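You operate a simulated robot arm through the tools that you are given. There is no shell and no other tool. Be economical: measure what you need, move in short steps, check, and stop when the job is done.

You are at the controls of a simulated robot arm. One attempt, no reset.

JOB
Fetch the die with the green knob and set it on the fourth shelf of bay b2 from the bottom. Fetch the red link and set it on top of the white carton. Turn the white dial to 0.2. Take the yellow-plate switch on the third shelf of bay a2 from the bottom and put it away on the bench top at station 10. Open the rag drawer, take the sachet marked "dry pack" from the third shelf of bay a4 from the top and leave it in the inside, then shut the drawer. Turn the blue knob to THU. Push the sachet drawer shut. Open the black-handled drawer, take the teal card and leave it in the inside of the black-handled drawer, then shut the drawer. Do these in any order. Set down upright: die with the green knob, yellow-plate switch, teal card.

It is judged by the outcome, as a careful person would: the job done as asked, and still so three seconds after it is handed in. It fails if anything else is knocked over, pushed out of place, dropped, spilled or broken.

ROBOT AND FRAMES
A 7-joint arm with a two-finger parallel gripper on a trunk, on a base that drives. Base frame: it is fixed to the floor where the robot stands at the start and does not move with it; the origin is under the middle of the robot, x ahead of it, y to its left, z up; the surface under the hand at the start is at about z = 800. Units: mm, degrees, N and s.
Its first joint turns from -166.0 to 166.0 degrees. Places, roughly: bench top at station 10 [-4400, -4300, 800]; black-handled drawer [-4300, -4600, 600]; blue knob [-6900, -4500, 1400]; die with the green knob [750, 0, 1000]; fourth shelf of bay B2 [-2500, -2800, 1500]; in the rag drawer [-5400, 800, 600]; inside of the black-handled drawer [-4300, -4600, 600]; pink sachet, white sachet [-7000, -3250, 1000]; rag drawer [-5400, 800, 600]; red link (2x5x6 cm) [-5400, -2000, 800]; sachet drawer [-5600, -4600, 600]; teal card [-5250, -4750, 750]; white carton [-5500, -4000, 1750]; white dial [-5500, -1200, 1500]; yellow-plate switch [-7000, -750, 1000]. Payload 1.57 kg.
Tool frame: the origin (TCP) lies between the finger pads and is the grasp point; the fingertips stand 30 mm ahead of it; z points along the fingers, y is the line along which they close. Largest opening 80 mm; finger width 17, thickness 12; the body of the gripper, 40 by 82 mm, starts 80 mm behind the TCP.
Orientation is that of the tool frame in the base frame, as a unit quaternion [x, y, z, w]. With the fingers straight down and closing along the base's y, the tool's x points along the base's -x, its y along +y and its z along -z.

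CONTROLS
- The arm moves only by the tool send_rows. Its argument "plan" is text: rows parted by semicolons, each of 6 numbers parted by spaces: the shift along the tool's x, y, z in mm, then the turn, a rotation vector about the tool's x, y, z in degrees. In form: x y z wx wy wz; .... A call has 1 to 20 rows; each row shifts and turns the commanded pose from where the row before left it, along the tool's axes as they then stand. "gripper" is the gripper command, from -1 (fully open) to 1 (shut), values between in proportion, set as the call begins (left out, the last holds). Rows are played at 5 a second. More than 50 mm and 8.6 degrees between two rows, or a gripper value outside its range, and nothing of the call is played. Where a pose cannot be reached the arm comes as near as it can. A force on the tool above 40 N (or 10 N above the force at the start of the call, whichever is more), or a blocked arm, ends the call early, and 0.2 s more pass. Each finger travels about 153 mm/s and halts on what it meets, pressing with about 43 N; the grip force reading is that of the motor and also rises with nothing between the fingers. The clock runs only during rows and for 0.2 s after the last one: add rows that do not move to give the fingers time. The reply holds the time, the measured pose of the TCP, the force on the tool along the base axes, the opening and the grip force, in the units named above and with some noise, with the torque about the TCP (base axes, N m) and any sound that the robot's microphone picked up.
- Cameras (640 x 400 px; columns grow to the right, rows downward): "scene" is now at [-14.8, 155.5, 1382.4]; the picture's right is [-0.38, -0.92, 0.00], its down [-0.42, 0.17, -0.89] and it looks along [0.82, -0.34, -0.45] (base axes); focal length 269 px, centre (320, 200). "wrist" rides on the gripper at [72, -7, -122] in the tool frame; the picture's right is [0.09, 1.00, 0.00], its down [-0.84, 0.08, -0.54] and it looks along [-0.54, 0.05, 0.84] (tool axes); focal length 238 px, centre (320, 200). There is no depth. A picture from a camera that has moved, and an enlarged one, comes with that camera's place and axes in the base frame and with its lens.
- capture(camera): a new picture of that camera. It takes no simulated time.
- base_move(legs): drives the robot by 1 to 6 legs, each [ahead, left, turn to the left] in mm, mm and degrees, along the robot's own axes; the way and the turn of a leg run together, so that a leg with both is an arc; at most 1500 mm and 180 degrees a leg. The arm and the cameras ride along, it lands a little off, and it stops where it bumps. It gives what a move gives.
- pan_tilt(pan, tilt): turns the head with the scene camera to pan (to the left, within 143 degrees either way) and tilt (down, from -29 to 69), counted from straight ahead of the robot. It gives what a move gives.
- close_up(camera, box): a new picture of the part [left, top, right, bottom] of that camera's present view, enlarged. It takes no simulated time.
- finish_job(): hands the job in; it is judged then, once.

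Go step by step. Nothing tells you exact positions but the pictures and the camera data: compare them with the known pose of the tool, close in by small moves and look again before you grip or let go. The budget is 493 turns and 246 pictures, counting those below and the enlarged ones. Unless the task says otherwise, let go and move clear before handing in.

The tools are called after "Emit:" as name(argument=value, ...) on one line, values as JSON. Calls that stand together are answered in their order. send_rows: Moves the arm, as the interface text tells. Its arguments: {"type":"object","properties":{"plan":{"type":"string"},"gripper":{"type":"number"}},"required":["plan"]} The other tools are called the same way: base_move (legs) drives the base; pan_tilt (pan, tilt) turns the head that bears the scene camera; capture (camera) takes a picture; close_up (camera, box) takes an enlarged picture of a part of a camera's view; finish_job () hands the job in.

At the start:

```text
time_s: 0.0
ee_pos: [622.0, 88.8, 1131.0]
tcp_rot: [0.0, 1.0, 0.0, 0.0]
ft_force: [-0.1, -0.2, 0.5]
wrist_torque: [0.02, -0.07, -0.01]
opening: 80.0
grip_force: 0.2
robot x, y, heading: [-1.0, -4.1, -0.1]
head pan, tilt: [-22.5, 26.9]
```

scene: 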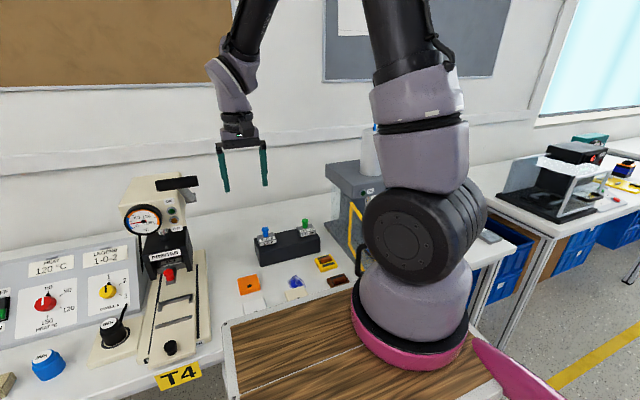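
wrist: 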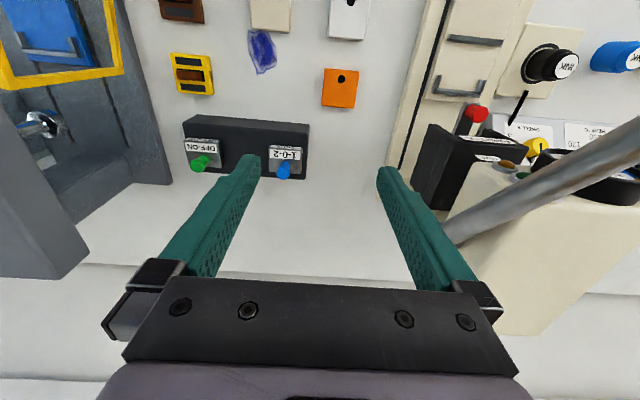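

I see a black rack with two knobbed dies (green and blue) near the hand. I look closer before going for the green one.

Emit:
close_up(camera="scene", box=[220, 180, 400, 310])

Emit:
close_up(camera="wrist", box=[160, 90, 340, 210])

```text
3.08 times, centred on (310, 245) of scene
camera zoom: at [-14.8, 155.5, 1382.4], right [-0.38, -0.92, 0.0], down [-0.42, 0.17, -0.89], along [0.82, -0.34, -0.45], focal length 829 px, centre (351, 62)
```

zoom: 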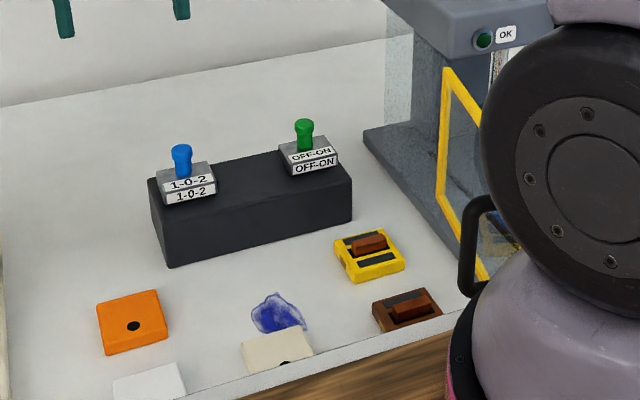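

```text
3.33 times, centred on (250, 150) of wrist
camera zoom: at [549.1, 83.5, 1253.1], right [-0.09, 1.0, 0.0], down [0.84, 0.08, 0.54], along [0.54, 0.05, -0.84], focal length 794 px, centre (553, 367)
```

zoom: 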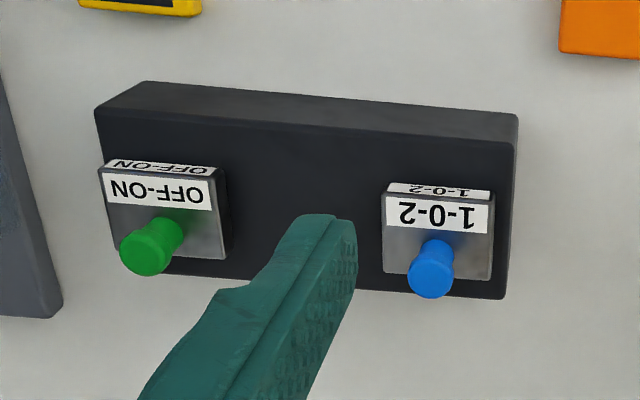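

The green knob's top comes out near [728, -97, 906]. Before I choose the grip, I look towards bay B2 to see the shelf clearance.

Emit:
pan_tilt(pan=-131, tilt=5)

Emit:
capture(camera="scene")

```text
time_s: 1.9
ee_pos: [621.3, 89.1, 1130.5]
tcp_rot: [0.0, 1.0, 0.0, -0.001]
ft_force: [0.6, -0.3, 0.4]
wrist_torque: [0.0, 0.01, 0.01]
opening: 80.0
grip_force: 0.2
robot x, y, heading: [1.0, 1.4, -0.1]
head pan, tilt: [-131.0, 5.0]
```

```text
241 pictures are left
camera scene: at [-159.6, 121.2, 1417.9], right [-0.76, 0.66, 0.0], down [0.06, 0.07, -1.0], along [-0.65, -0.75, -0.09], focal length 269 px, centre (320, 200)
```

scene: 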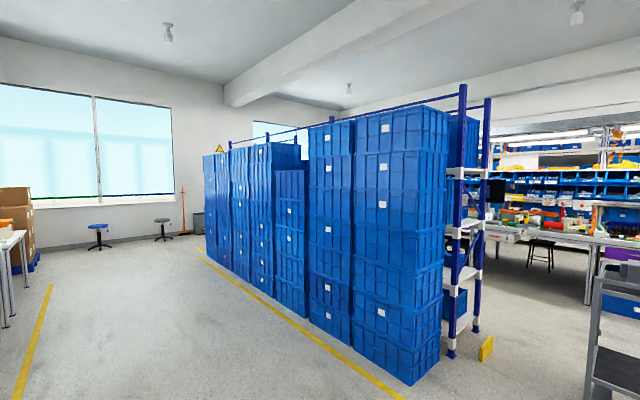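

The rack stands with stacks of blue bins on this side. I zoom in on its end and the area beyond.

Emit:
close_up(camera="scene", box=[420, 70, 640, 360])

Emit:
pan_tilt(pan=143, tilt=8)

Emit:
capture(camera="scene")

```text
1.38 times, centred on (530, 215) of scene
camera zoom: at [-159.6, 121.2, 1417.9], right [-0.76, 0.66, 0.0], down [0.06, 0.07, -1.0], along [-0.65, -0.75, -0.09], focal length 371 px, centre (30, 179)
```

zoom: 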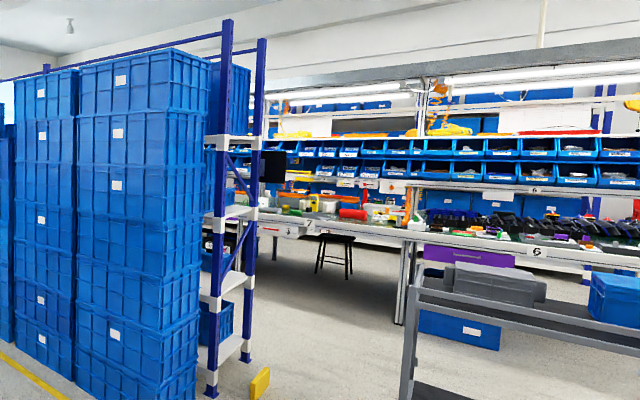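

```text
time_s: 5.7
ee_pos: [621.4, 87.9, 1131.7]
tcp_rot: [-0.001, 1.0, 0.0, 0.0]
ft_force: [-0.6, -0.4, -0.3]
wrist_torque: [0.04, 0.01, 0.02]
opening: 80.0
grip_force: 0.2
robot x, y, heading: [0.9, -2.5, 0.0]
head pan, tilt: [143.0, 8.0]
```

```text
239 pictures are left
camera scene: at [-173.4, 246.3, 1413.1], right [0.6, 0.8, 0.0], down [0.11, -0.08, -0.99], along [-0.79, 0.6, -0.14], focal length 269 px, centre (320, 200)
```

scene: 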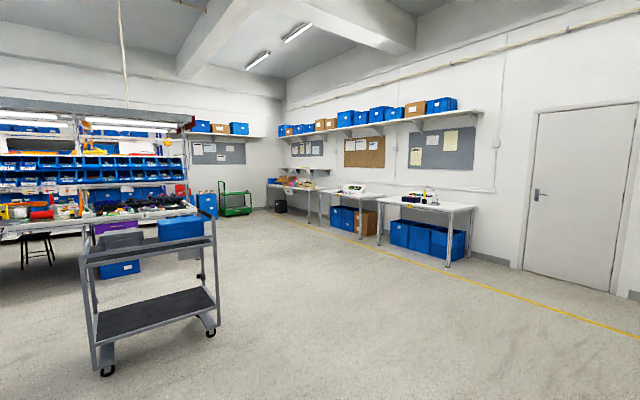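

The bench aisle lies beyond the rack. I'll tilt the tool 45 degrees forward, so the same grip works for a shelf, and come in above and behind the green knob.

Emit:
pan_tilt(pan=-12, tilt=32)

Emit:
send_rows(plan="0 0 0 0 -7.5 0; 0 0 0 0 -7.5 0; 0 0 0 0 -7.5 0; 0 0 0 0 -7.5 0; 0 0 0 0 -7.5 0; 0 0 0 0 -7.5 0; 16.3 -30.8 19.3 0 0 0; 16.3 -30.8 19.3 0 0 0; 16.3 -30.8 19.3 0 0 0; 16.3 -30.8 19.3 0 0 0; 16.3 -30.8 19.3 0 0 0; 16.3 -30.8 19.3 0 0 0; 0 0 0 0 0 0", gripper=-1)

Emit:
capture(camera="wrist")

Emit:
capture(camera="scene")

```text
time_s: 8.1
ee_pos: [620.7, 89.5, 1131.0]
tcp_rot: [-0.001, 1.0, 0.0, 0.001]
ft_force: [-0.6, 0.2, 0.2]
wrist_torque: [0.0, 0.0, -0.02]
opening: 80.1
grip_force: 0.0
robot x, y, heading: [-1.8, 0.6, -0.0]
head pan, tilt: [-12.0, 32.0]
```

```text
time_s: 10.8
ee_pos: [693.8, -74.2, 1000.3]
tcp_rot: [-0.001, 0.924, 0.001, 0.382]
ft_force: [0.5, -0.9, -0.8]
wrist_torque: [0.03, 0.0, 0.08]
opening: 80.3
grip_force: 0.0
out of reach, approached as far as the arm can: row 7, 8, 9, 10, 11, 12
robot x, y, heading: [0.7, -2.5, 0.1]
head pan, tilt: [-12.0, 32.0]
```

```text
238 pictures are left
camera wrist: at [556.4, -80.1, 1034.9], right [-0.07, 1.0, -0.06], down [0.21, 0.08, 0.97], along [0.98, 0.05, -0.21], focal length 238 px, centre (320, 200)
```

wrist: 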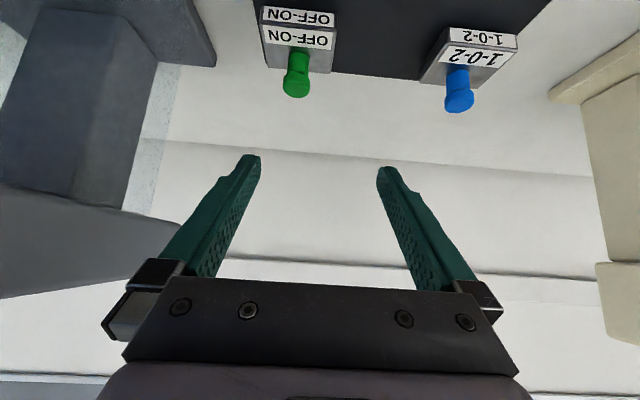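

```text
237 pictures are left
camera scene: at [-12.5, 170.5, 1374.5], right [-0.21, -0.98, 0.0], down [-0.52, 0.11, -0.85], along [0.83, -0.17, -0.53], focal length 269 px, centre (320, 200)
```

scene: 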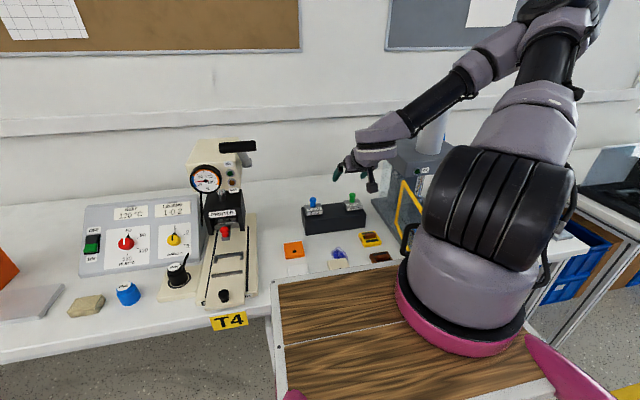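

The tilted tool is too close to the arm's axis, so I back the base off by 150 mm.

Emit:
base_move(legs=[[-150, 0, 0]])

Emit:
send_rows(plan="0 0 0 0 0 0")

Emit:
capture(camera="wrist")

Emit:
close_up(camera="scene", box=[280, 110, 460, 280])

```text
time_s: 12.2
ee_pos: [540.5, -76.3, 999.5]
tcp_rot: [0.0, 0.924, 0.0, 0.381]
ft_force: [0.2, 0.7, 0.1]
wrist_torque: [-0.03, 0.02, 0.03]
opening: 79.8
grip_force: 0.1
robot x, y, heading: [-151.5, 0.6, -0.0]
head pan, tilt: [-12.0, 32.0]
```

```text
time_s: 12.6
ee_pos: [541.3, -76.6, 999.5]
tcp_rot: [0.0, 0.924, -0.001, 0.382]
ft_force: [0.0, 0.1, -0.1]
wrist_torque: [0.02, 0.03, 0.03]
opening: 80.3
grip_force: 0.0
robot x, y, heading: [-151.6, -1.0, 0.0]
head pan, tilt: [-12.0, 32.0]
```

```text
236 pictures are left
camera wrist: at [403.5, -80.9, 1035.0], right [-0.06, 1.0, -0.07], down [0.21, 0.08, 0.97], along [0.98, 0.05, -0.21], focal length 238 px, centre (320, 200)
```

wrist: 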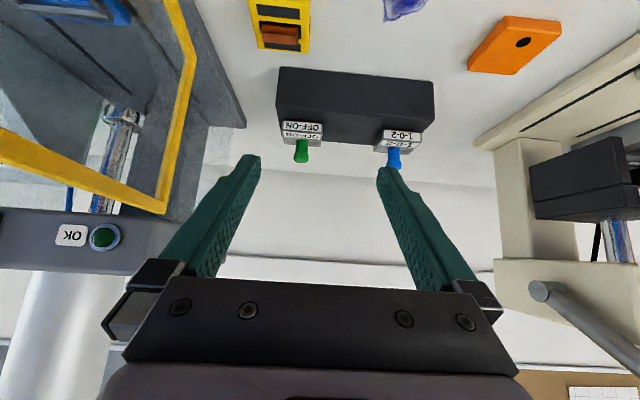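

```text
2.35 times, centred on (370, 195) of scene
camera zoom: at [-164.6, 171.9, 1374.3], right [-0.21, -0.98, 0.0], down [-0.52, 0.11, -0.85], along [0.83, -0.18, -0.53], focal length 634 px, centre (202, 212)
```

zoom: 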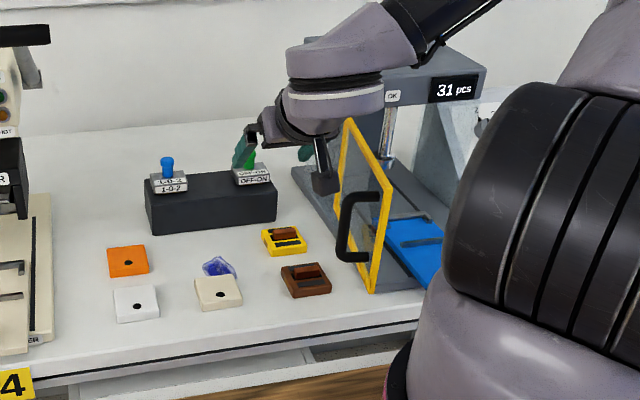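

The knob refines to about [731, -96] with its middle at z = 888. I approach to 80 mm short of it.

Emit:
send_rows(plan="-14.3 -4.9 27.8 0 0 0; -14.3 -4.9 27.8 0 0 0; -14.3 -4.9 27.8 0 0 0; -14.3 -4.9 27.8 0 0 0; 0 0 0 0 0 0")

Emit:
capture(camera="wrist")

Emit:
close_up(camera="scene", box=[280, 110, 460, 280])

```text
time_s: 13.8
ee_pos: [660.7, -95.3, 961.0]
tcp_rot: [0.0, 0.924, -0.001, 0.382]
ft_force: [0.8, 0.0, -0.1]
wrist_torque: [0.0, 0.0, 0.01]
opening: 80.0
grip_force: 0.1
robot x, y, heading: [-154.3, 1.7, -0.2]
head pan, tilt: [-12.0, 32.0]
```

```text
234 pictures are left
camera wrist: at [523.0, -100.7, 996.7], right [-0.06, 1.0, -0.07], down [0.21, 0.08, 0.97], along [0.98, 0.05, -0.21], focal length 238 px, centre (320, 200)
```

wrist: 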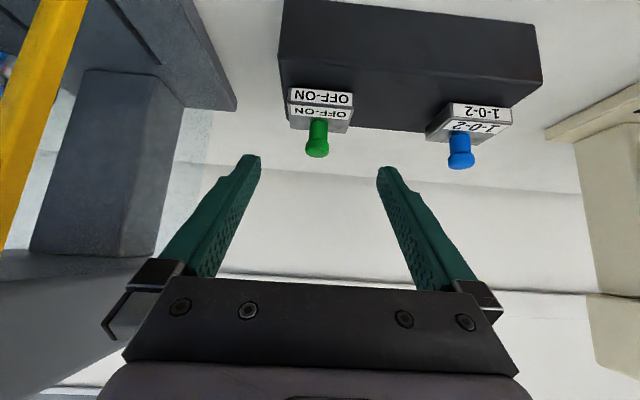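

```text
2.35 times, centred on (370, 195) of scene
camera zoom: at [-164.6, 171.9, 1374.3], right [-0.21, -0.98, 0.0], down [-0.52, 0.11, -0.85], along [0.83, -0.18, -0.53], focal length 634 px, centre (202, 212)
```

zoom: 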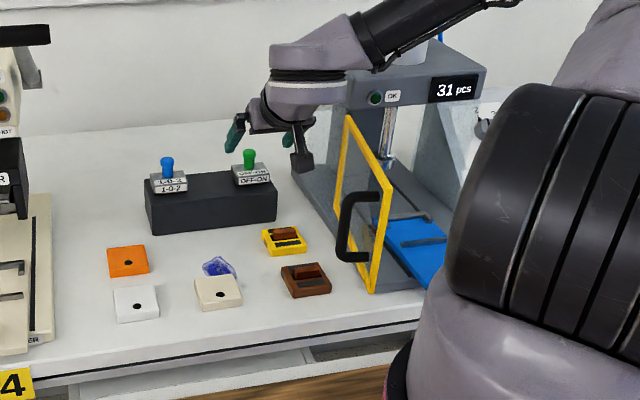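

It is well aligned. I advance 80 mm along the tool and check.

Emit:
send_rows(plan="0 0 20 0 0 0; 0 0 20 0 0 0; 0 0 20 0 0 0; 0 0 20 0 0 0; 0 0 0 0 0 0")

Emit:
capture(camera="wrist")

Emit:
close_up(camera="scene", box=[310, 150, 410, 240])

```text
time_s: 15.0
ee_pos: [715.6, -97.3, 904.6]
tcp_rot: [0.0, 0.924, 0.0, 0.382]
ft_force: [-0.4, 0.8, 0.2]
wrist_torque: [0.0, 0.0, -0.03]
opening: 79.8
grip_force: 0.0
robot x, y, heading: [-153.4, -3.3, -0.3]
head pan, tilt: [-12.0, 32.0]
```

```text
232 pictures are left
camera wrist: at [578.6, -101.2, 940.3], right [-0.06, 1.0, -0.07], down [0.21, 0.08, 0.97], along [0.98, 0.05, -0.21], focal length 238 px, centre (320, 200)
```

wrist: 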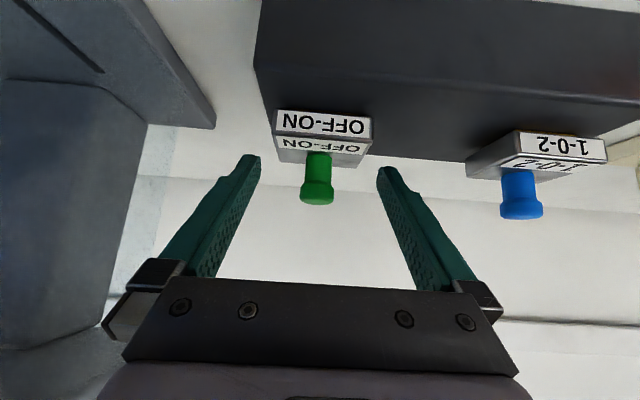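

```text
4.44 times, centred on (360, 195) of scene
camera zoom: at [-164.6, 171.9, 1374.3], right [-0.21, -0.98, 0.0], down [-0.52, 0.11, -0.85], along [0.83, -0.18, -0.53], focal length 1197 px, centre (142, 222)
```

zoom: 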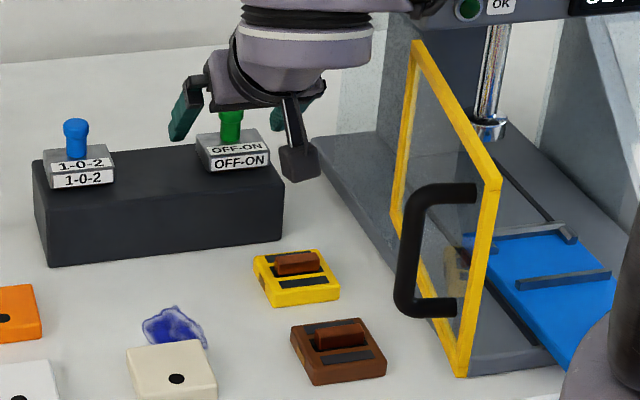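

The knob sits centred between the fingertips. I close the gripper and then lift.

Emit:
send_rows(plan="0 0 0 0 0 0; 0 0 0 0 0 0; 0 0 0 0 0 0; 0 0 0 0 0 0", gripper=1)

Emit:
send_rows(plan="-7 0 -7 0 0 0; -14 0 -14 0 0 0; -14 0 -14 0 0 0; -21 0 -21 0 0 0; 0 0 0 0 0 0")

Emit:
capture(camera="wrist")

Emit:
close_up(camera="scene", box=[300, 110, 440, 240])

```text
time_s: 16.0
ee_pos: [716.4, -97.1, 905.3]
tcp_rot: [0.001, 0.924, 0.0, 0.382]
ft_force: [0.3, -0.8, 1.1]
wrist_torque: [0.01, -0.02, 0.01]
opening: 55.5
grip_force: 43.1
robot x, y, heading: [-151.8, 0.0, -0.2]
head pan, tilt: [-12.0, 32.0]
```

```text
time_s: 17.2
ee_pos: [715.6, -95.5, 982.0]
tcp_rot: [0.0, 0.924, 0.0, 0.381]
ft_force: [-0.9, 0.3, -2.6]
wrist_torque: [0.01, 0.01, 0.04]
opening: 55.3
grip_force: 42.9
robot x, y, heading: [-151.6, 1.1, 0.2]
head pan, tilt: [-12.0, 32.0]
```

```text
230 pictures are left
camera wrist: at [578.9, -100.6, 1017.9], right [-0.06, 1.0, -0.07], down [0.21, 0.08, 0.97], along [0.98, 0.05, -0.21], focal length 238 px, centre (320, 200)
```

wrist: 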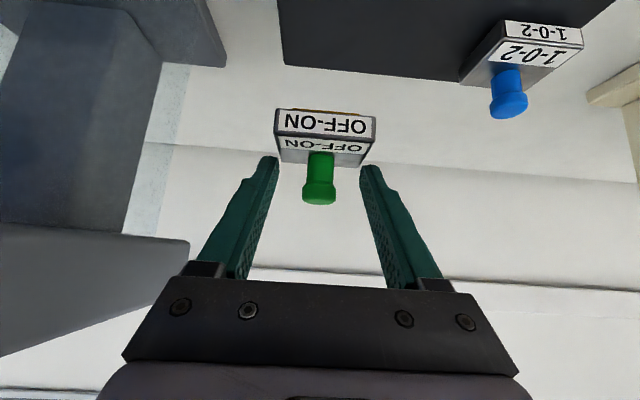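

```text
3.08 times, centred on (370, 175) of scene
camera zoom: at [-164.4, 171.9, 1374.4], right [-0.21, -0.98, 0.0], down [-0.52, 0.11, -0.85], along [0.83, -0.18, -0.53], focal length 829 px, centre (166, 277)
```

zoom: 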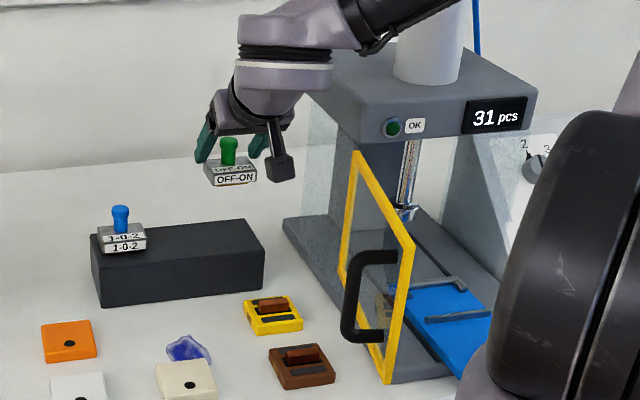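

The die came up level, held across its block (55 mm opening). I pull the arm back and up for travel, and look at my own base to judge its footprint.

Emit:
send_rows(plan="0 0 -45 0 0 0; 0 0 -45 0 0 0; 0 0 -45 0 0 0; -20 0 -20 0 0 0; -20 0 -20 0 0 0;0 0 0 0 0 0")

Emit:
pan_tilt(pan=0, tilt=69)

Emit:
capture(camera="scene")

Emit:
pan_tilt(pan=-90, tilt=60)

Emit:
capture(camera="scene")

```text
time_s: 18.6
ee_pos: [621.5, -95.8, 1135.7]
tcp_rot: [0.001, 0.924, -0.001, 0.382]
ft_force: [-0.3, 0.4, -2.7]
wrist_torque: [0.02, 0.01, -0.02]
opening: 55.4
grip_force: 43.3
robot x, y, heading: [-149.5, 4.3, 0.2]
head pan, tilt: [-12.0, 32.0]
```

```text
time_s: 19.7
ee_pos: [621.9, -96.9, 1135.8]
tcp_rot: [0.002, 0.924, 0.0, 0.382]
ft_force: [0.2, 0.1, -2.4]
wrist_torque: [0.01, 0.02, -0.02]
opening: 55.2
grip_force: 43.7
robot x, y, heading: [-156.8, -0.0, 0.1]
head pan, tilt: [0.0, 68.8]
```

```text
228 pictures are left
camera scene: at [-196.1, 190.5, 1326.1], right [0.0, -1.0, 0.0], down [-0.93, 0.0, -0.36], along [0.36, 0.0, -0.93], focal length 269 px, centre (320, 200)
```

scene: 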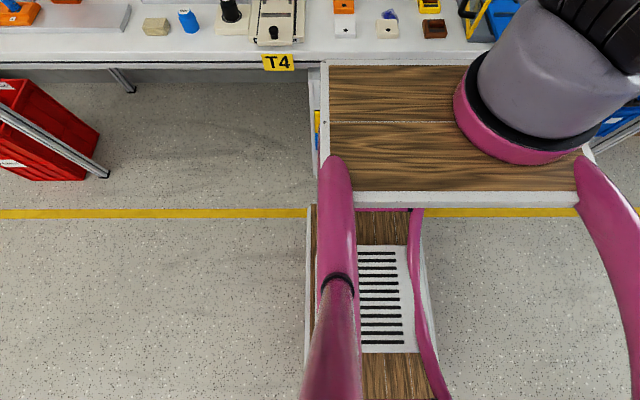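

```text
time_s: 21.3
ee_pos: [620.9, -95.7, 1135.7]
tcp_rot: [0.001, 0.924, 0.0, 0.383]
ft_force: [0.3, -0.3, -2.5]
wrist_torque: [0.01, -0.02, -0.02]
opening: 55.2
grip_force: 42.9
robot x, y, heading: [-151.8, 2.9, -0.1]
head pan, tilt: [-90.0, 60.0]
```

```text
227 pictures are left
camera scene: at [-252.1, 123.9, 1335.4], right [-1.0, 0.0, 0.0], down [0.0, 0.87, -0.5], along [0.0, -0.5, -0.87], focal length 269 px, centre (320, 200)
```

scene: 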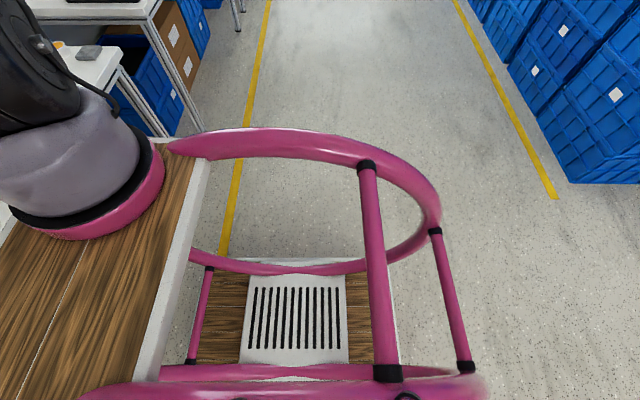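

The base is about 0.45 m wide and 0.65 m long, and drives sideways too. I back off and shift right to line up with the gap between rack and cart, then look back.

Emit:
base_move(legs=[[-900, 0, 0], [0, -330, 0]])

Emit:
pan_tilt(pan=-143, tilt=25)

Emit:
capture(camera="scene")

Emit:
pan_tilt(pan=143, tilt=25)

Emit:
capture(camera="scene")

```text
time_s: 27.8
ee_pos: [-275.8, -409.1, 1135.0]
tcp_rot: [-0.01, 0.924, 0.005, 0.381]
ft_force: [0.1, 0.1, -1.8]
wrist_torque: [0.02, 0.02, 0.0]
opening: 55.3
grip_force: 43.2
robot x, y, heading: [-1057.0, -327.2, 1.6]
head pan, tilt: [-90.0, 60.0]
```

```text
time_s: 29.0
ee_pos: [-275.1, -407.7, 1135.7]
tcp_rot: [-0.01, 0.924, 0.004, 0.382]
ft_force: [-0.3, -0.3, -2.5]
wrist_torque: [0.01, 0.0, 0.02]
opening: 55.4
grip_force: 42.6
robot x, y, heading: [-1050.6, -330.7, 1.2]
head pan, tilt: [-143.0, 25.0]
```

```text
226 pictures are left
camera scene: at [-1227.8, -200.0, 1385.4], right [-0.62, 0.78, 0.0], down [0.33, 0.26, -0.91], along [-0.71, -0.56, -0.42], focal length 269 px, centre (320, 200)
```

scene: 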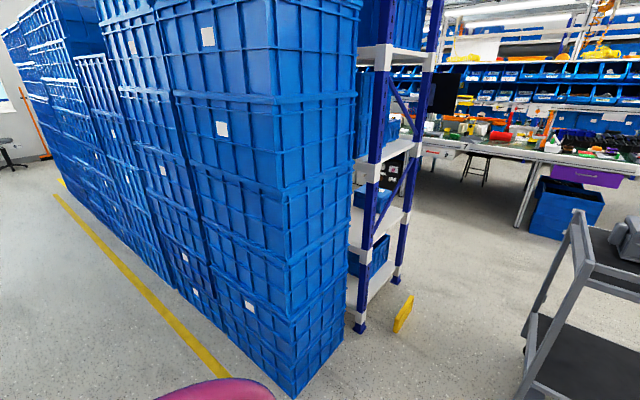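

```text
time_s: 33.0
ee_pos: [-276.4, -408.9, 1135.4]
tcp_rot: [-0.011, 0.924, 0.005, 0.382]
ft_force: [-0.4, 0.1, -1.6]
wrist_torque: [0.0, 0.0, 0.0]
opening: 55.3
grip_force: 43.4
robot x, y, heading: [-1053.3, -332.8, 1.6]
head pan, tilt: [143.0, 25.0]
```

```text
225 pictures are left
camera scene: at [-1230.4, -89.1, 1385.5], right [0.58, 0.81, 0.0], down [0.34, -0.25, -0.91], along [-0.74, 0.53, -0.42], focal length 269 px, centre (320, 200)
```

scene: 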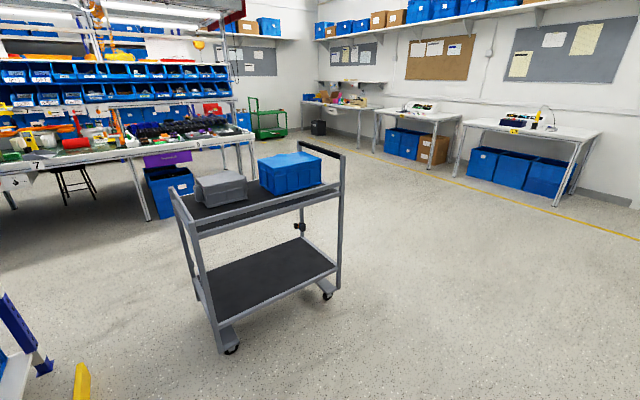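

The gap between the yellow guard and the cart is only about 0.5 m, so I go round the cart on its far side and then turn down the aisle.

Emit:
base_move(legs=[[0, 1500, -1.5], [0, 800, 0], [-1450, 0, 0], [-950, 0, 0]])

Emit:
pan_tilt(pan=-100, tilt=15)

Emit:
capture(camera="scene")

Emit:
pan_tilt(pan=-143, tilt=15)

Emit:
capture(camera="scene")

```text
time_s: 55.6
ee_pos: [-2697.3, 1863.5, 1134.9]
tcp_rot: [0.001, 0.924, -0.001, 0.383]
ft_force: [-0.2, 0.3, -2.9]
wrist_torque: [0.02, 0.04, 0.01]
opening: 55.8
grip_force: 43.0
robot x, y, heading: [-3473.9, 1959.8, -0.2]
head pan, tilt: [143.0, 25.0]
```

```text
time_s: 59.1
ee_pos: [-2698.3, 1863.7, 1136.1]
tcp_rot: [0.0, 0.924, -0.001, 0.382]
ft_force: [-0.4, -0.8, -1.9]
wrist_torque: [-0.01, 0.0, 0.0]
opening: 55.1
grip_force: 43.6
robot x, y, heading: [-3471.1, 1961.3, -0.1]
head pan, tilt: [-100.0, 15.0]
```

```text
224 pictures are left
camera scene: at [-3587.5, 2058.0, 1401.7], right [-0.98, 0.17, 0.0], down [0.04, 0.26, -0.97], along [-0.17, -0.95, -0.26], focal length 269 px, centre (320, 200)
```

scene: 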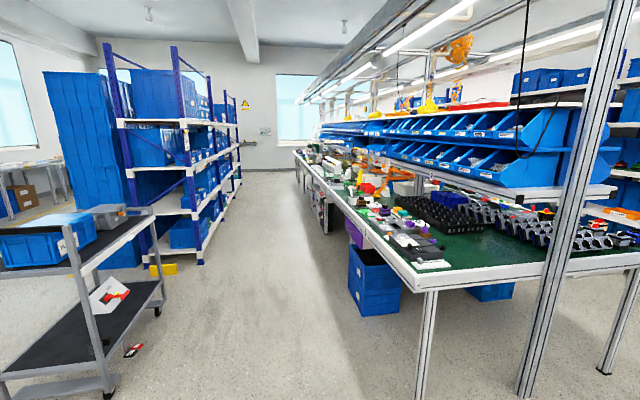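

```text
time_s: 60.2
ee_pos: [-2697.0, 1862.5, 1135.4]
tcp_rot: [0.0, 0.924, 0.0, 0.382]
ft_force: [-0.2, -0.2, -2.3]
wrist_torque: [0.02, -0.03, -0.01]
opening: 55.3
grip_force: 43.1
robot x, y, heading: [-3476.6, 1961.4, -0.2]
head pan, tilt: [-143.0, 15.0]
```

```text
223 pictures are left
camera scene: at [-3645.8, 2093.8, 1401.7], right [-0.6, 0.8, 0.0], down [0.21, 0.16, -0.97], along [-0.77, -0.58, -0.26], focal length 269 px, centre (320, 200)
```

scene: 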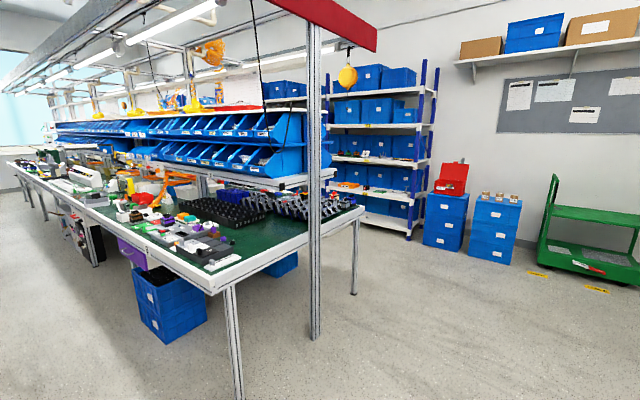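

The aisle runs clear between the rack (x about -2786) and the island bench (x about -4150). I turn right and drive down it.

Emit:
base_move(legs=[[0, 0, -90], [1500, 0, 0], [1500, 0, 0]])

Emit:
pan_tilt(pan=25, tilt=5)

Emit:
capture(camera="scene")

Emit:
pan_tilt(pan=-25, tilt=10)

Emit:
capture(camera="scene")

```text
time_s: 78.5
ee_pos: [-3487.1, -1826.0, 1135.3]
tcp_rot: [0.646, 0.661, -0.267, 0.273]
ft_force: [0.5, 0.4, -2.9]
wrist_torque: [-0.01, 0.02, 0.01]
opening: 55.4
grip_force: 43.2
robot x, y, heading: [-3409.9, -1051.2, -88.9]
head pan, tilt: [-143.0, 15.0]
```

```text
time_s: 81.0
ee_pos: [-3486.4, -1825.7, 1134.3]
tcp_rot: [0.646, 0.661, -0.267, 0.273]
ft_force: [0.8, 0.6, -2.4]
wrist_torque: [0.0, 0.01, 0.0]
opening: 55.1
grip_force: 43.3
robot x, y, heading: [-3408.7, -1048.3, -88.6]
head pan, tilt: [25.0, 5.0]
```

```text
222 pictures are left
camera scene: at [-3179.8, -1027.6, 1417.9], right [-0.9, -0.44, 0.0], down [-0.04, 0.08, -1.0], along [0.44, -0.89, -0.09], focal length 269 px, centre (320, 200)
```

scene: 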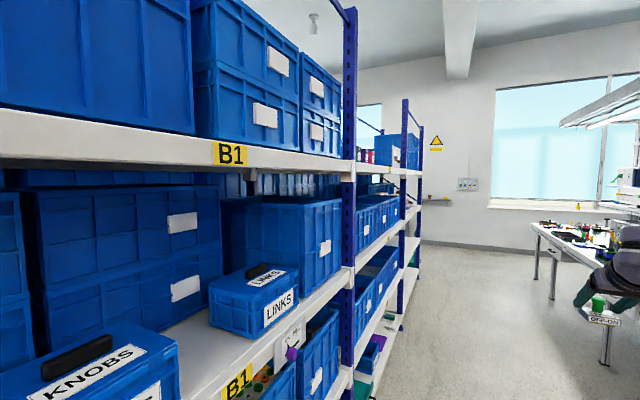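

```text
time_s: 82.2
ee_pos: [-3486.4, -1826.4, 1134.8]
tcp_rot: [0.646, 0.661, -0.266, 0.273]
ft_force: [0.3, 0.3, -2.5]
wrist_torque: [0.02, 0.01, 0.0]
opening: 55.2
grip_force: 42.7
robot x, y, heading: [-3409.3, -1048.4, -88.8]
head pan, tilt: [-25.0, 10.0]
```

```text
221 pictures are left
camera scene: at [-3257.8, -1030.4, 1409.8], right [-0.92, 0.4, 0.0], down [0.07, 0.16, -0.98], along [-0.39, -0.9, -0.17], focal length 269 px, centre (320, 200)
```

scene: 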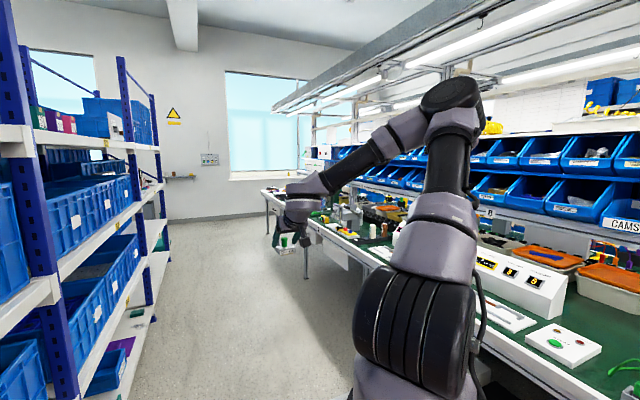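

Bay B1 is at my left, and B2 starts behind the next post. I drive on to face B2.

Emit:
base_move(legs=[[1100, -60, -1.2]])

Emit:
pan_tilt(pan=55, tilt=0)

Emit:
capture(camera="scene")

```text
time_s: 87.7
ee_pos: [-3543.2, -2901.2, 1135.2]
tcp_rot: [0.651, 0.656, -0.268, 0.271]
ft_force: [0.1, 0.7, -2.2]
wrist_torque: [0.02, -0.02, -0.02]
opening: 55.1
grip_force: 43.3
robot x, y, heading: [-3452.2, -2126.0, -89.5]
head pan, tilt: [-25.0, 10.0]
```

```text
time_s: 89.3
ee_pos: [-3541.8, -2900.9, 1136.2]
tcp_rot: [0.65, 0.656, -0.269, 0.272]
ft_force: [-0.3, 0.4, -2.1]
wrist_torque: [0.0, -0.01, 0.05]
opening: 55.7
grip_force: 42.8
robot x, y, heading: [-3456.0, -2123.9, -89.8]
head pan, tilt: [55.0, 0.0]
```

```text
220 pictures are left
camera scene: at [-3188.8, -2075.3, 1425.8], right [-0.57, -0.82, 0.0], down [0.0, 0.0, -1.0], along [0.82, -0.57, 0.0], focal length 269 px, centre (320, 200)
```

scene: 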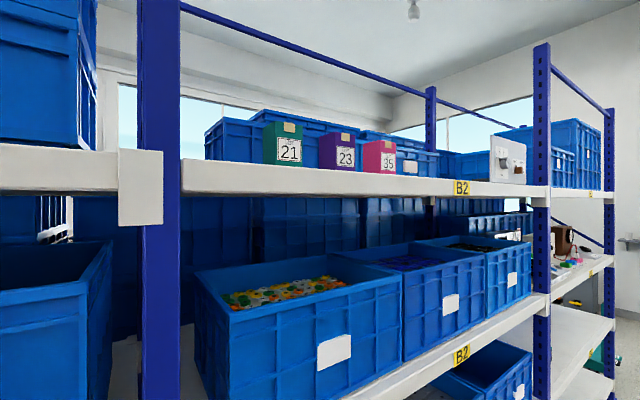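

B2's top shelf lies at z of about 1480, with y from -2140 to -3480, and has free space between box "35" and the white box. I drive level with it and raise the arm before turning.

Emit:
base_move(legs=[[750, -80, 0]])

Emit:
send_rows(plan="-35 0 -35 0 0 0; -35 0 -35 0 0 0; -35 0 -35 0 0 0; -35 0 -35 0 0 0; -35 0 -35 0 0 0; -35 0 -35 0 0 0; -35 0 -35 0 0 0; -35 0 -35 0 0 0; -35 0 -35 0 0 0; -35 0 -35 0 0 0; -35 0 -35 0 0 0;0 0 0 0 0 0")

Emit:
pan_tilt(pan=0, tilt=-10)

Emit:
capture(camera="scene")

```text
time_s: 93.3
ee_pos: [-3616.1, -3653.9, 1135.2]
tcp_rot: [0.651, 0.656, -0.269, 0.271]
ft_force: [0.3, -0.2, -2.8]
wrist_torque: [0.02, -0.01, -0.03]
opening: 55.3
grip_force: 42.7
robot x, y, heading: [-3525.6, -2877.7, -89.6]
head pan, tilt: [55.0, 0.0]
```

```text
time_s: 96.0
ee_pos: [-3615.3, -3655.5, 1680.4]
tcp_rot: [0.651, 0.656, -0.269, 0.271]
ft_force: [-0.1, -0.8, -2.3]
wrist_torque: [0.01, -0.01, -0.02]
opening: 55.2
grip_force: 42.7
robot x, y, heading: [-3524.0, -2874.4, -89.5]
head pan, tilt: [55.0, 0.0]
```

```text
time_s: 97.2
ee_pos: [-3614.3, -3654.6, 1678.9]
tcp_rot: [0.651, 0.656, -0.268, 0.271]
ft_force: [0.5, 0.0, -1.8]
wrist_torque: [0.02, -0.02, 0.02]
opening: 55.2
grip_force: 43.1
robot x, y, heading: [-3526.2, -2877.0, -89.4]
head pan, tilt: [0.0, -10.0]
```

```text
219 pictures are left
camera scene: at [-3336.5, -2859.9, 1441.1], right [-1.0, -0.01, 0.0], down [0.0, -0.17, -0.98], along [0.01, -0.98, 0.17], focal length 269 px, centre (320, 200)
```

scene: 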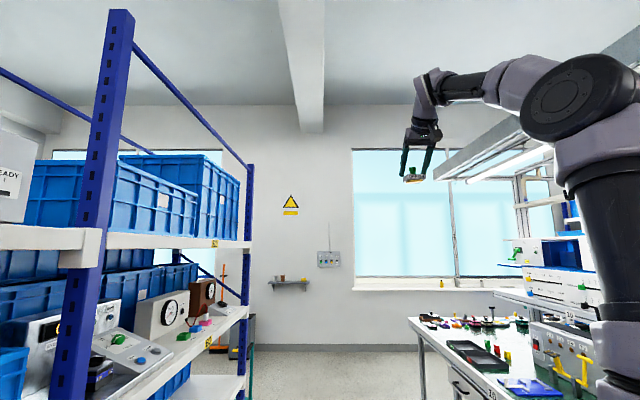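

The arm is at z = 1680, clear above the shelf. I shift 70 mm away from the rack and turn left to face B2.

Emit:
base_move(legs=[[0, -70, 0], [0, 0, 89.5]])

Emit:
pan_tilt(pan=-10, tilt=-5)

Emit:
capture(camera="wrist")

Emit:
capture(camera="scene")

```text
time_s: 102.0
ee_pos: [-2818.1, -2960.6, 1679.5]
tcp_rot: [-0.007, 0.924, 0.002, 0.382]
ft_force: [-0.4, -0.1, -2.4]
wrist_torque: [0.04, 0.0, 0.02]
opening: 55.4
grip_force: 42.7
robot x, y, heading: [-3596.1, -2882.3, 1.2]
head pan, tilt: [0.0, -10.0]
```

```text
time_s: 102.8
ee_pos: [-2817.1, -2961.8, 1679.0]
tcp_rot: [-0.007, 0.924, 0.003, 0.381]
ft_force: [0.1, -0.4, -3.1]
wrist_torque: [-0.02, 0.01, 0.05]
opening: 55.2
grip_force: 42.7
robot x, y, heading: [-3595.0, -2876.7, 0.9]
head pan, tilt: [-10.0, -5.0]
```

```text
218 pictures are left
camera wrist: at [-2955.1, -2968.2, 1714.7], right [-0.08, 0.99, -0.07], down [0.21, 0.08, 0.97], along [0.97, 0.07, -0.21], focal length 238 px, centre (320, 200)
```

wrist: 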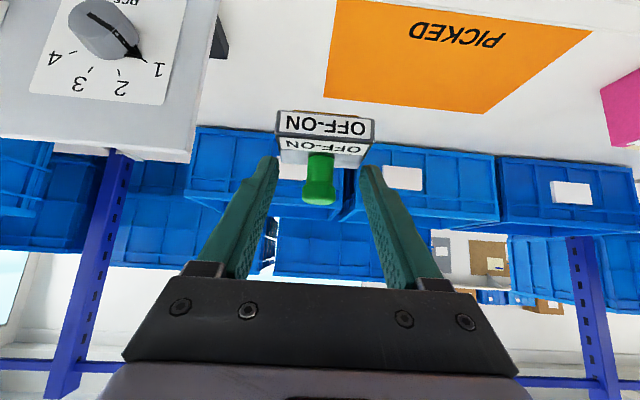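

```text
217 pictures are left
camera scene: at [-3611.7, -2703.2, 1433.6], right [-0.16, -0.99, 0.0], down [0.09, -0.01, -1.0], along [0.98, -0.16, 0.09], focal length 269 px, centre (320, 200)
```

scene: 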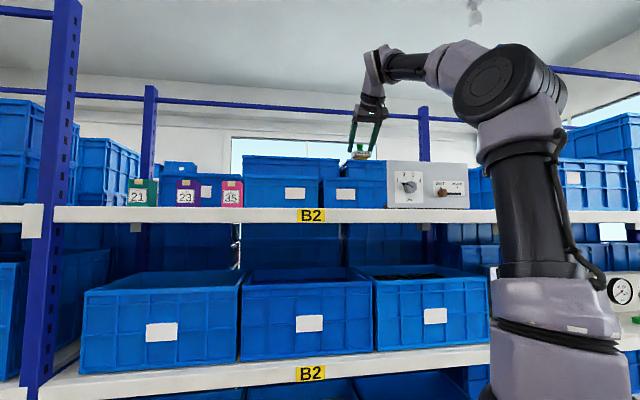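

There's an orange "PICKED" sheet on the shelf. I'll set the die on bare shelf behind it, near [-2530, -2900], clear of the bins at x = -2440. First I bring the base in.

Emit:
base_move(legs=[[265, 55, -1]])

Emit:
capture(camera="wrist")

Emit:
capture(camera="scene")

```text
time_s: 104.7
ee_pos: [-2559.6, -2916.5, 1679.5]
tcp_rot: [0.0, 0.924, -0.001, 0.381]
ft_force: [0.1, 0.2, -2.7]
wrist_torque: [0.01, 0.03, 0.08]
opening: 55.4
grip_force: 43.1
robot x, y, heading: [-3334.3, -2820.0, 0.1]
head pan, tilt: [-10.0, -5.0]
```

```text
216 pictures are left
camera wrist: at [-2697.7, -2921.5, 1714.7], right [-0.07, 1.0, -0.07], down [0.21, 0.08, 0.97], along [0.98, 0.05, -0.21], focal length 238 px, centre (320, 200)
```

wrist: 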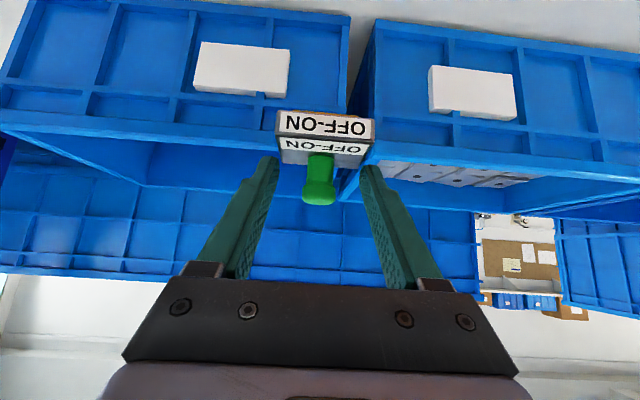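

```text
215 pictures are left
camera scene: at [-3350.0, -2646.0, 1433.6], right [-0.17, -0.98, 0.0], down [0.09, -0.01, -1.0], along [0.98, -0.17, 0.09], focal length 269 px, centre (320, 200)
```

scene: 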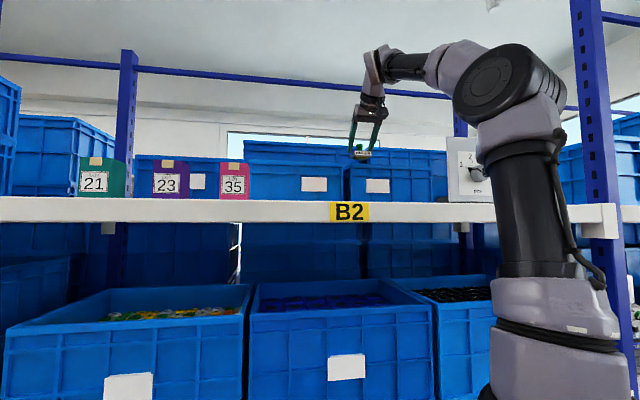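

The space behind the sheet is about 130 mm deep here. I shift 22 mm back and descend to about z = 1560.

Emit:
send_rows(plan="25 0 17.3 0 0 0; 25 0 17.3 0 0 0; 25 0 17.3 0 0 0; 25 0 17.3 0 0 0; 0 0 0 0 0 0")

Emit:
capture(camera="wrist")

Emit:
close_up(camera="scene", box=[290, 90, 470, 240])

```text
time_s: 105.8
ee_pos: [-2583.4, -2918.0, 1560.4]
tcp_rot: [0.0, 0.924, 0.0, 0.382]
ft_force: [0.9, 0.6, -2.6]
wrist_torque: [-0.03, 0.03, 0.0]
opening: 55.3
grip_force: 43.5
robot x, y, heading: [-3336.0, -2823.4, -0.1]
head pan, tilt: [-10.0, -5.0]
```

```text
214 pictures are left
camera wrist: at [-2721.1, -2923.3, 1594.7], right [-0.07, 1.0, -0.07], down [0.21, 0.08, 0.97], along [0.98, 0.05, -0.21], focal length 238 px, centre (320, 200)
```

wrist: 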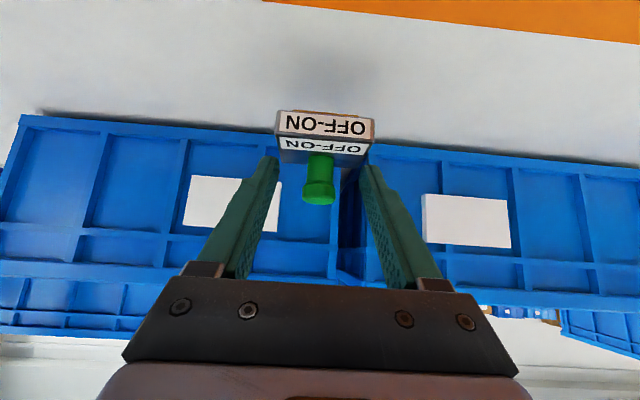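

```text
2.67 times, centred on (380, 165) of scene
camera zoom: at [-3350.0, -2646.0, 1433.6], right [-0.17, -0.98, 0.0], down [0.09, -0.01, -1.0], along [0.98, -0.17, 0.09], focal length 718 px, centre (160, 293)
```

zoom: 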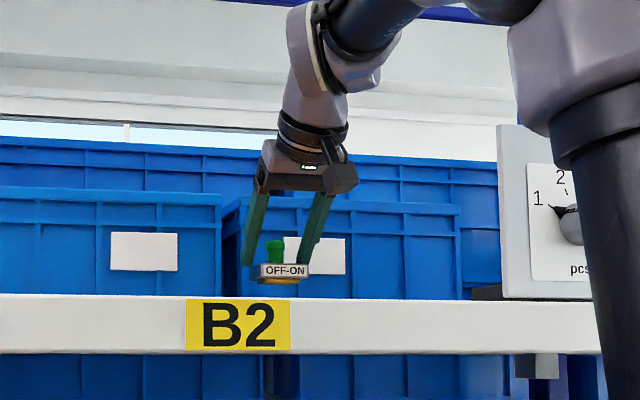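

All clear around it. I descend 28 mm and then creep.

Emit:
send_rows(plan="7 0 7 0 0 0; 7 0 7 0 0 0; 5.7 0 5.7 0 0 0; 0 0 0 0 0 0")

Emit:
send_rows(plan="1.8 0 1.8 0 0 0; 1.8 0 1.8 0 0 0; 0 0 0 0 0 0")

Emit:
close_up(camera="wrist", box=[230, 60, 420, 220])

```text
time_s: 106.8
ee_pos: [-2583.0, -2914.9, 1531.4]
tcp_rot: [0.0, 0.924, 0.0, 0.382]
ft_force: [0.1, -0.3, -2.9]
wrist_torque: [-0.02, 0.02, 0.0]
opening: 55.5
grip_force: 43.3
robot x, y, heading: [-3332.8, -2826.1, 0.1]
head pan, tilt: [-10.0, -5.0]
```

```text
time_s: 107.7
ee_pos: [-2583.2, -2916.0, 1527.3]
tcp_rot: [0.0, 0.924, -0.001, 0.383]
ft_force: [-0.8, 0.1, -1.9]
wrist_torque: [0.0, 0.01, -0.01]
opening: 55.5
grip_force: 42.4
robot x, y, heading: [-3338.0, -2821.9, 0.0]
head pan, tilt: [-10.0, -5.0]
```

```text
2.50 times, centred on (325, 140) of wrist
camera zoom: at [-2720.0, -2921.4, 1562.2], right [-0.07, 1.0, -0.07], down [0.21, 0.08, 0.97], along [0.98, 0.05, -0.21], focal length 596 px, centre (308, 350)
```

zoom: 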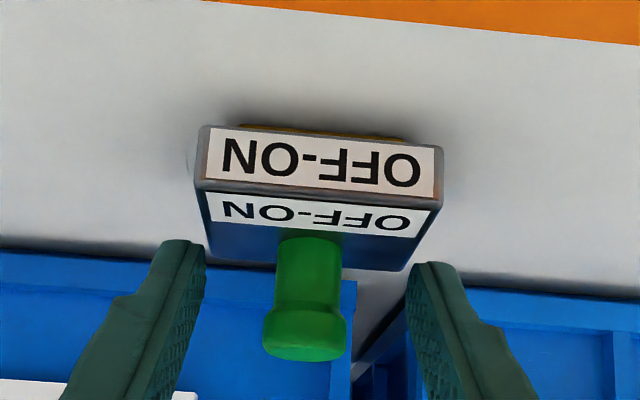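

It's nearly down, going by the contact shadow, so I keep creeping.

Emit:
send_rows(plan="1.4 0 1.4 0 0 0; 1.4 0 1.4 0 0 0; 0 0 0 0 0 0")

Emit:
send_rows(plan="1.4 0 1.4 0 0 0; 1.4 0 1.4 0 0 0; 0 0 0 0 0 0")

Emit:
close_up(camera="wrist", box=[230, 60, 420, 220])

```text
time_s: 108.5
ee_pos: [-2582.9, -2915.7, 1525.9]
tcp_rot: [0.0, 0.923, -0.001, 0.385]
ft_force: [3.0, -2.0, 28.5]
wrist_torque: [0.26, 0.2, 0.02]
opening: 55.1
grip_force: 43.0
robot x, y, heading: [-3333.8, -2821.6, -0.2]
head pan, tilt: [-10.0, -5.0]
```

```text
time_s: 109.0
ee_pos: [-2581.7, -2916.2, 1523.2]
tcp_rot: [0.0, 0.923, -0.001, 0.386]
ft_force: [1.1, -0.3, 5.1]
wrist_torque: [0.02, -0.19, 0.0]
opening: 55.4
grip_force: 42.7
robot x, y, heading: [-3338.0, -2817.9, -0.1]
head pan, tilt: [-10.0, -5.0]
stopped in row 2: the force on the tool passed its limit at 40 N (the readings are from after the stop); the commanded pose is now the measured one
```

```text
2.50 times, centred on (325, 140) of wrist
camera zoom: at [-2719.8, -2921.2, 1557.3], right [-0.06, 1.0, -0.07], down [0.2, 0.08, 0.98], along [0.98, 0.05, -0.21], focal length 596 px, centre (308, 350)
```

zoom: 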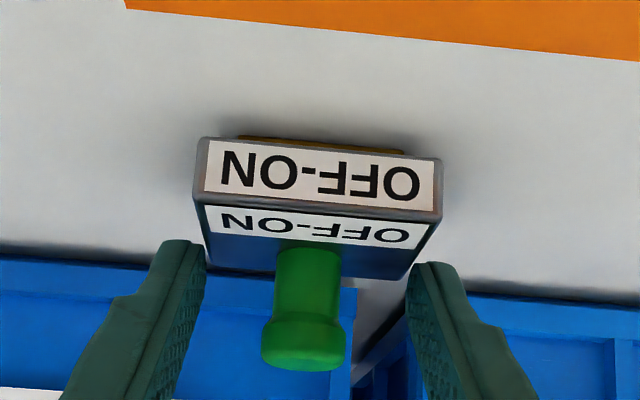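

It's resting on the shelf. I open the gripper and back out along the tool axis.

Emit:
send_rows(plan="0 0 0 0 0 0; 0 0 0 0 0 0; 0 0 0 0 0 0", gripper=-1)

Emit:
send_rows(plan="0 0 -10 0 0 0; 0 0 -20 0 0 0; 0 0 -30 0 0 0; 0 0 -40 0 0 0; 0 0 -40 0 0 0; 0 0 -40 0 0 0; 0 0 0 0 0 0")

Emit:
capture(camera="wrist")

```text
time_s: 109.8
ee_pos: [-2582.4, -2916.3, 1523.1]
tcp_rot: [0.0, 0.922, 0.0, 0.387]
ft_force: [0.1, 1.0, 0.3]
wrist_torque: [0.03, 0.01, 0.03]
opening: 79.9
grip_force: 0.1
robot x, y, heading: [-3338.9, -2822.7, -0.1]
head pan, tilt: [-10.0, -5.0]
```

```text
time_s: 111.4
ee_pos: [-2708.8, -2915.0, 1649.5]
tcp_rot: [0.001, 0.923, -0.002, 0.385]
ft_force: [-1.5, -0.4, 0.7]
wrist_torque: [0.01, -0.01, 0.02]
opening: 80.1
grip_force: 0.0
robot x, y, heading: [-3339.8, -2822.6, 0.0]
head pan, tilt: [-10.0, -5.0]
```

```text
210 pictures are left
camera wrist: at [-2846.7, -2920.7, 1683.2], right [-0.06, 1.0, -0.07], down [0.2, 0.08, 0.98], along [0.98, 0.05, -0.21], focal length 238 px, centre (320, 200)
```

wrist: 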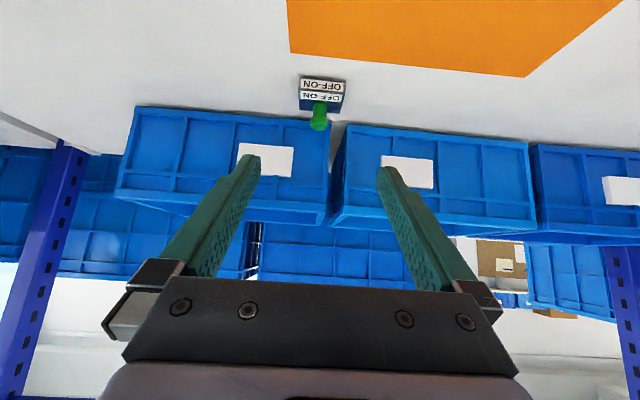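

The die stands upright on the shelf. I back out, turn down the aisle and head for station 10.

Emit:
base_move(legs=[[-240, 0, 0], [0, 0, -90]])

Emit:
base_move(legs=[[600, 90, 0]])

Emit:
pan_tilt(pan=-50, tilt=25)

Emit:
capture(camera="scene")

```text
time_s: 117.0
ee_pos: [-3656.0, -3450.5, 1649.1]
tcp_rot: [0.647, 0.657, -0.272, 0.274]
ft_force: [-0.3, 0.5, 0.0]
wrist_torque: [0.0, 0.0, -0.04]
opening: 79.8
grip_force: 0.0
robot x, y, heading: [-3574.8, -2821.9, -89.0]
head pan, tilt: [-10.0, -5.0]
```

```text
time_s: 120.4
ee_pos: [-3554.5, -4045.8, 1649.1]
tcp_rot: [0.647, 0.658, -0.271, 0.274]
ft_force: [0.1, 0.2, 0.5]
wrist_torque: [0.03, 0.0, 0.02]
opening: 80.1
grip_force: 0.1
robot x, y, heading: [-3471.5, -3414.3, -89.2]
head pan, tilt: [-10.0, -5.0]
```

```text
time_s: 121.5
ee_pos: [-3553.4, -4046.1, 1648.4]
tcp_rot: [0.647, 0.658, -0.271, 0.274]
ft_force: [0.6, -1.1, -0.2]
wrist_torque: [0.0, 0.01, 0.0]
opening: 79.8
grip_force: 0.0
robot x, y, heading: [-3471.7, -3414.0, -88.7]
head pan, tilt: [-50.0, 25.0]
```

```text
209 pictures are left
camera scene: at [-3351.8, -3372.6, 1385.5], right [-0.66, 0.75, 0.0], down [0.32, 0.28, -0.91], along [-0.68, -0.6, -0.42], focal length 269 px, centre (320, 200)
```

scene: 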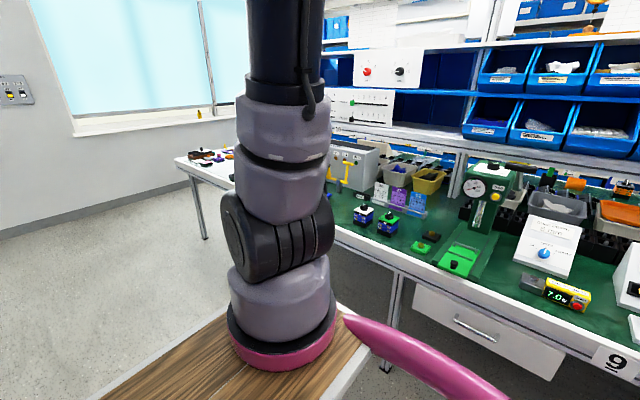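

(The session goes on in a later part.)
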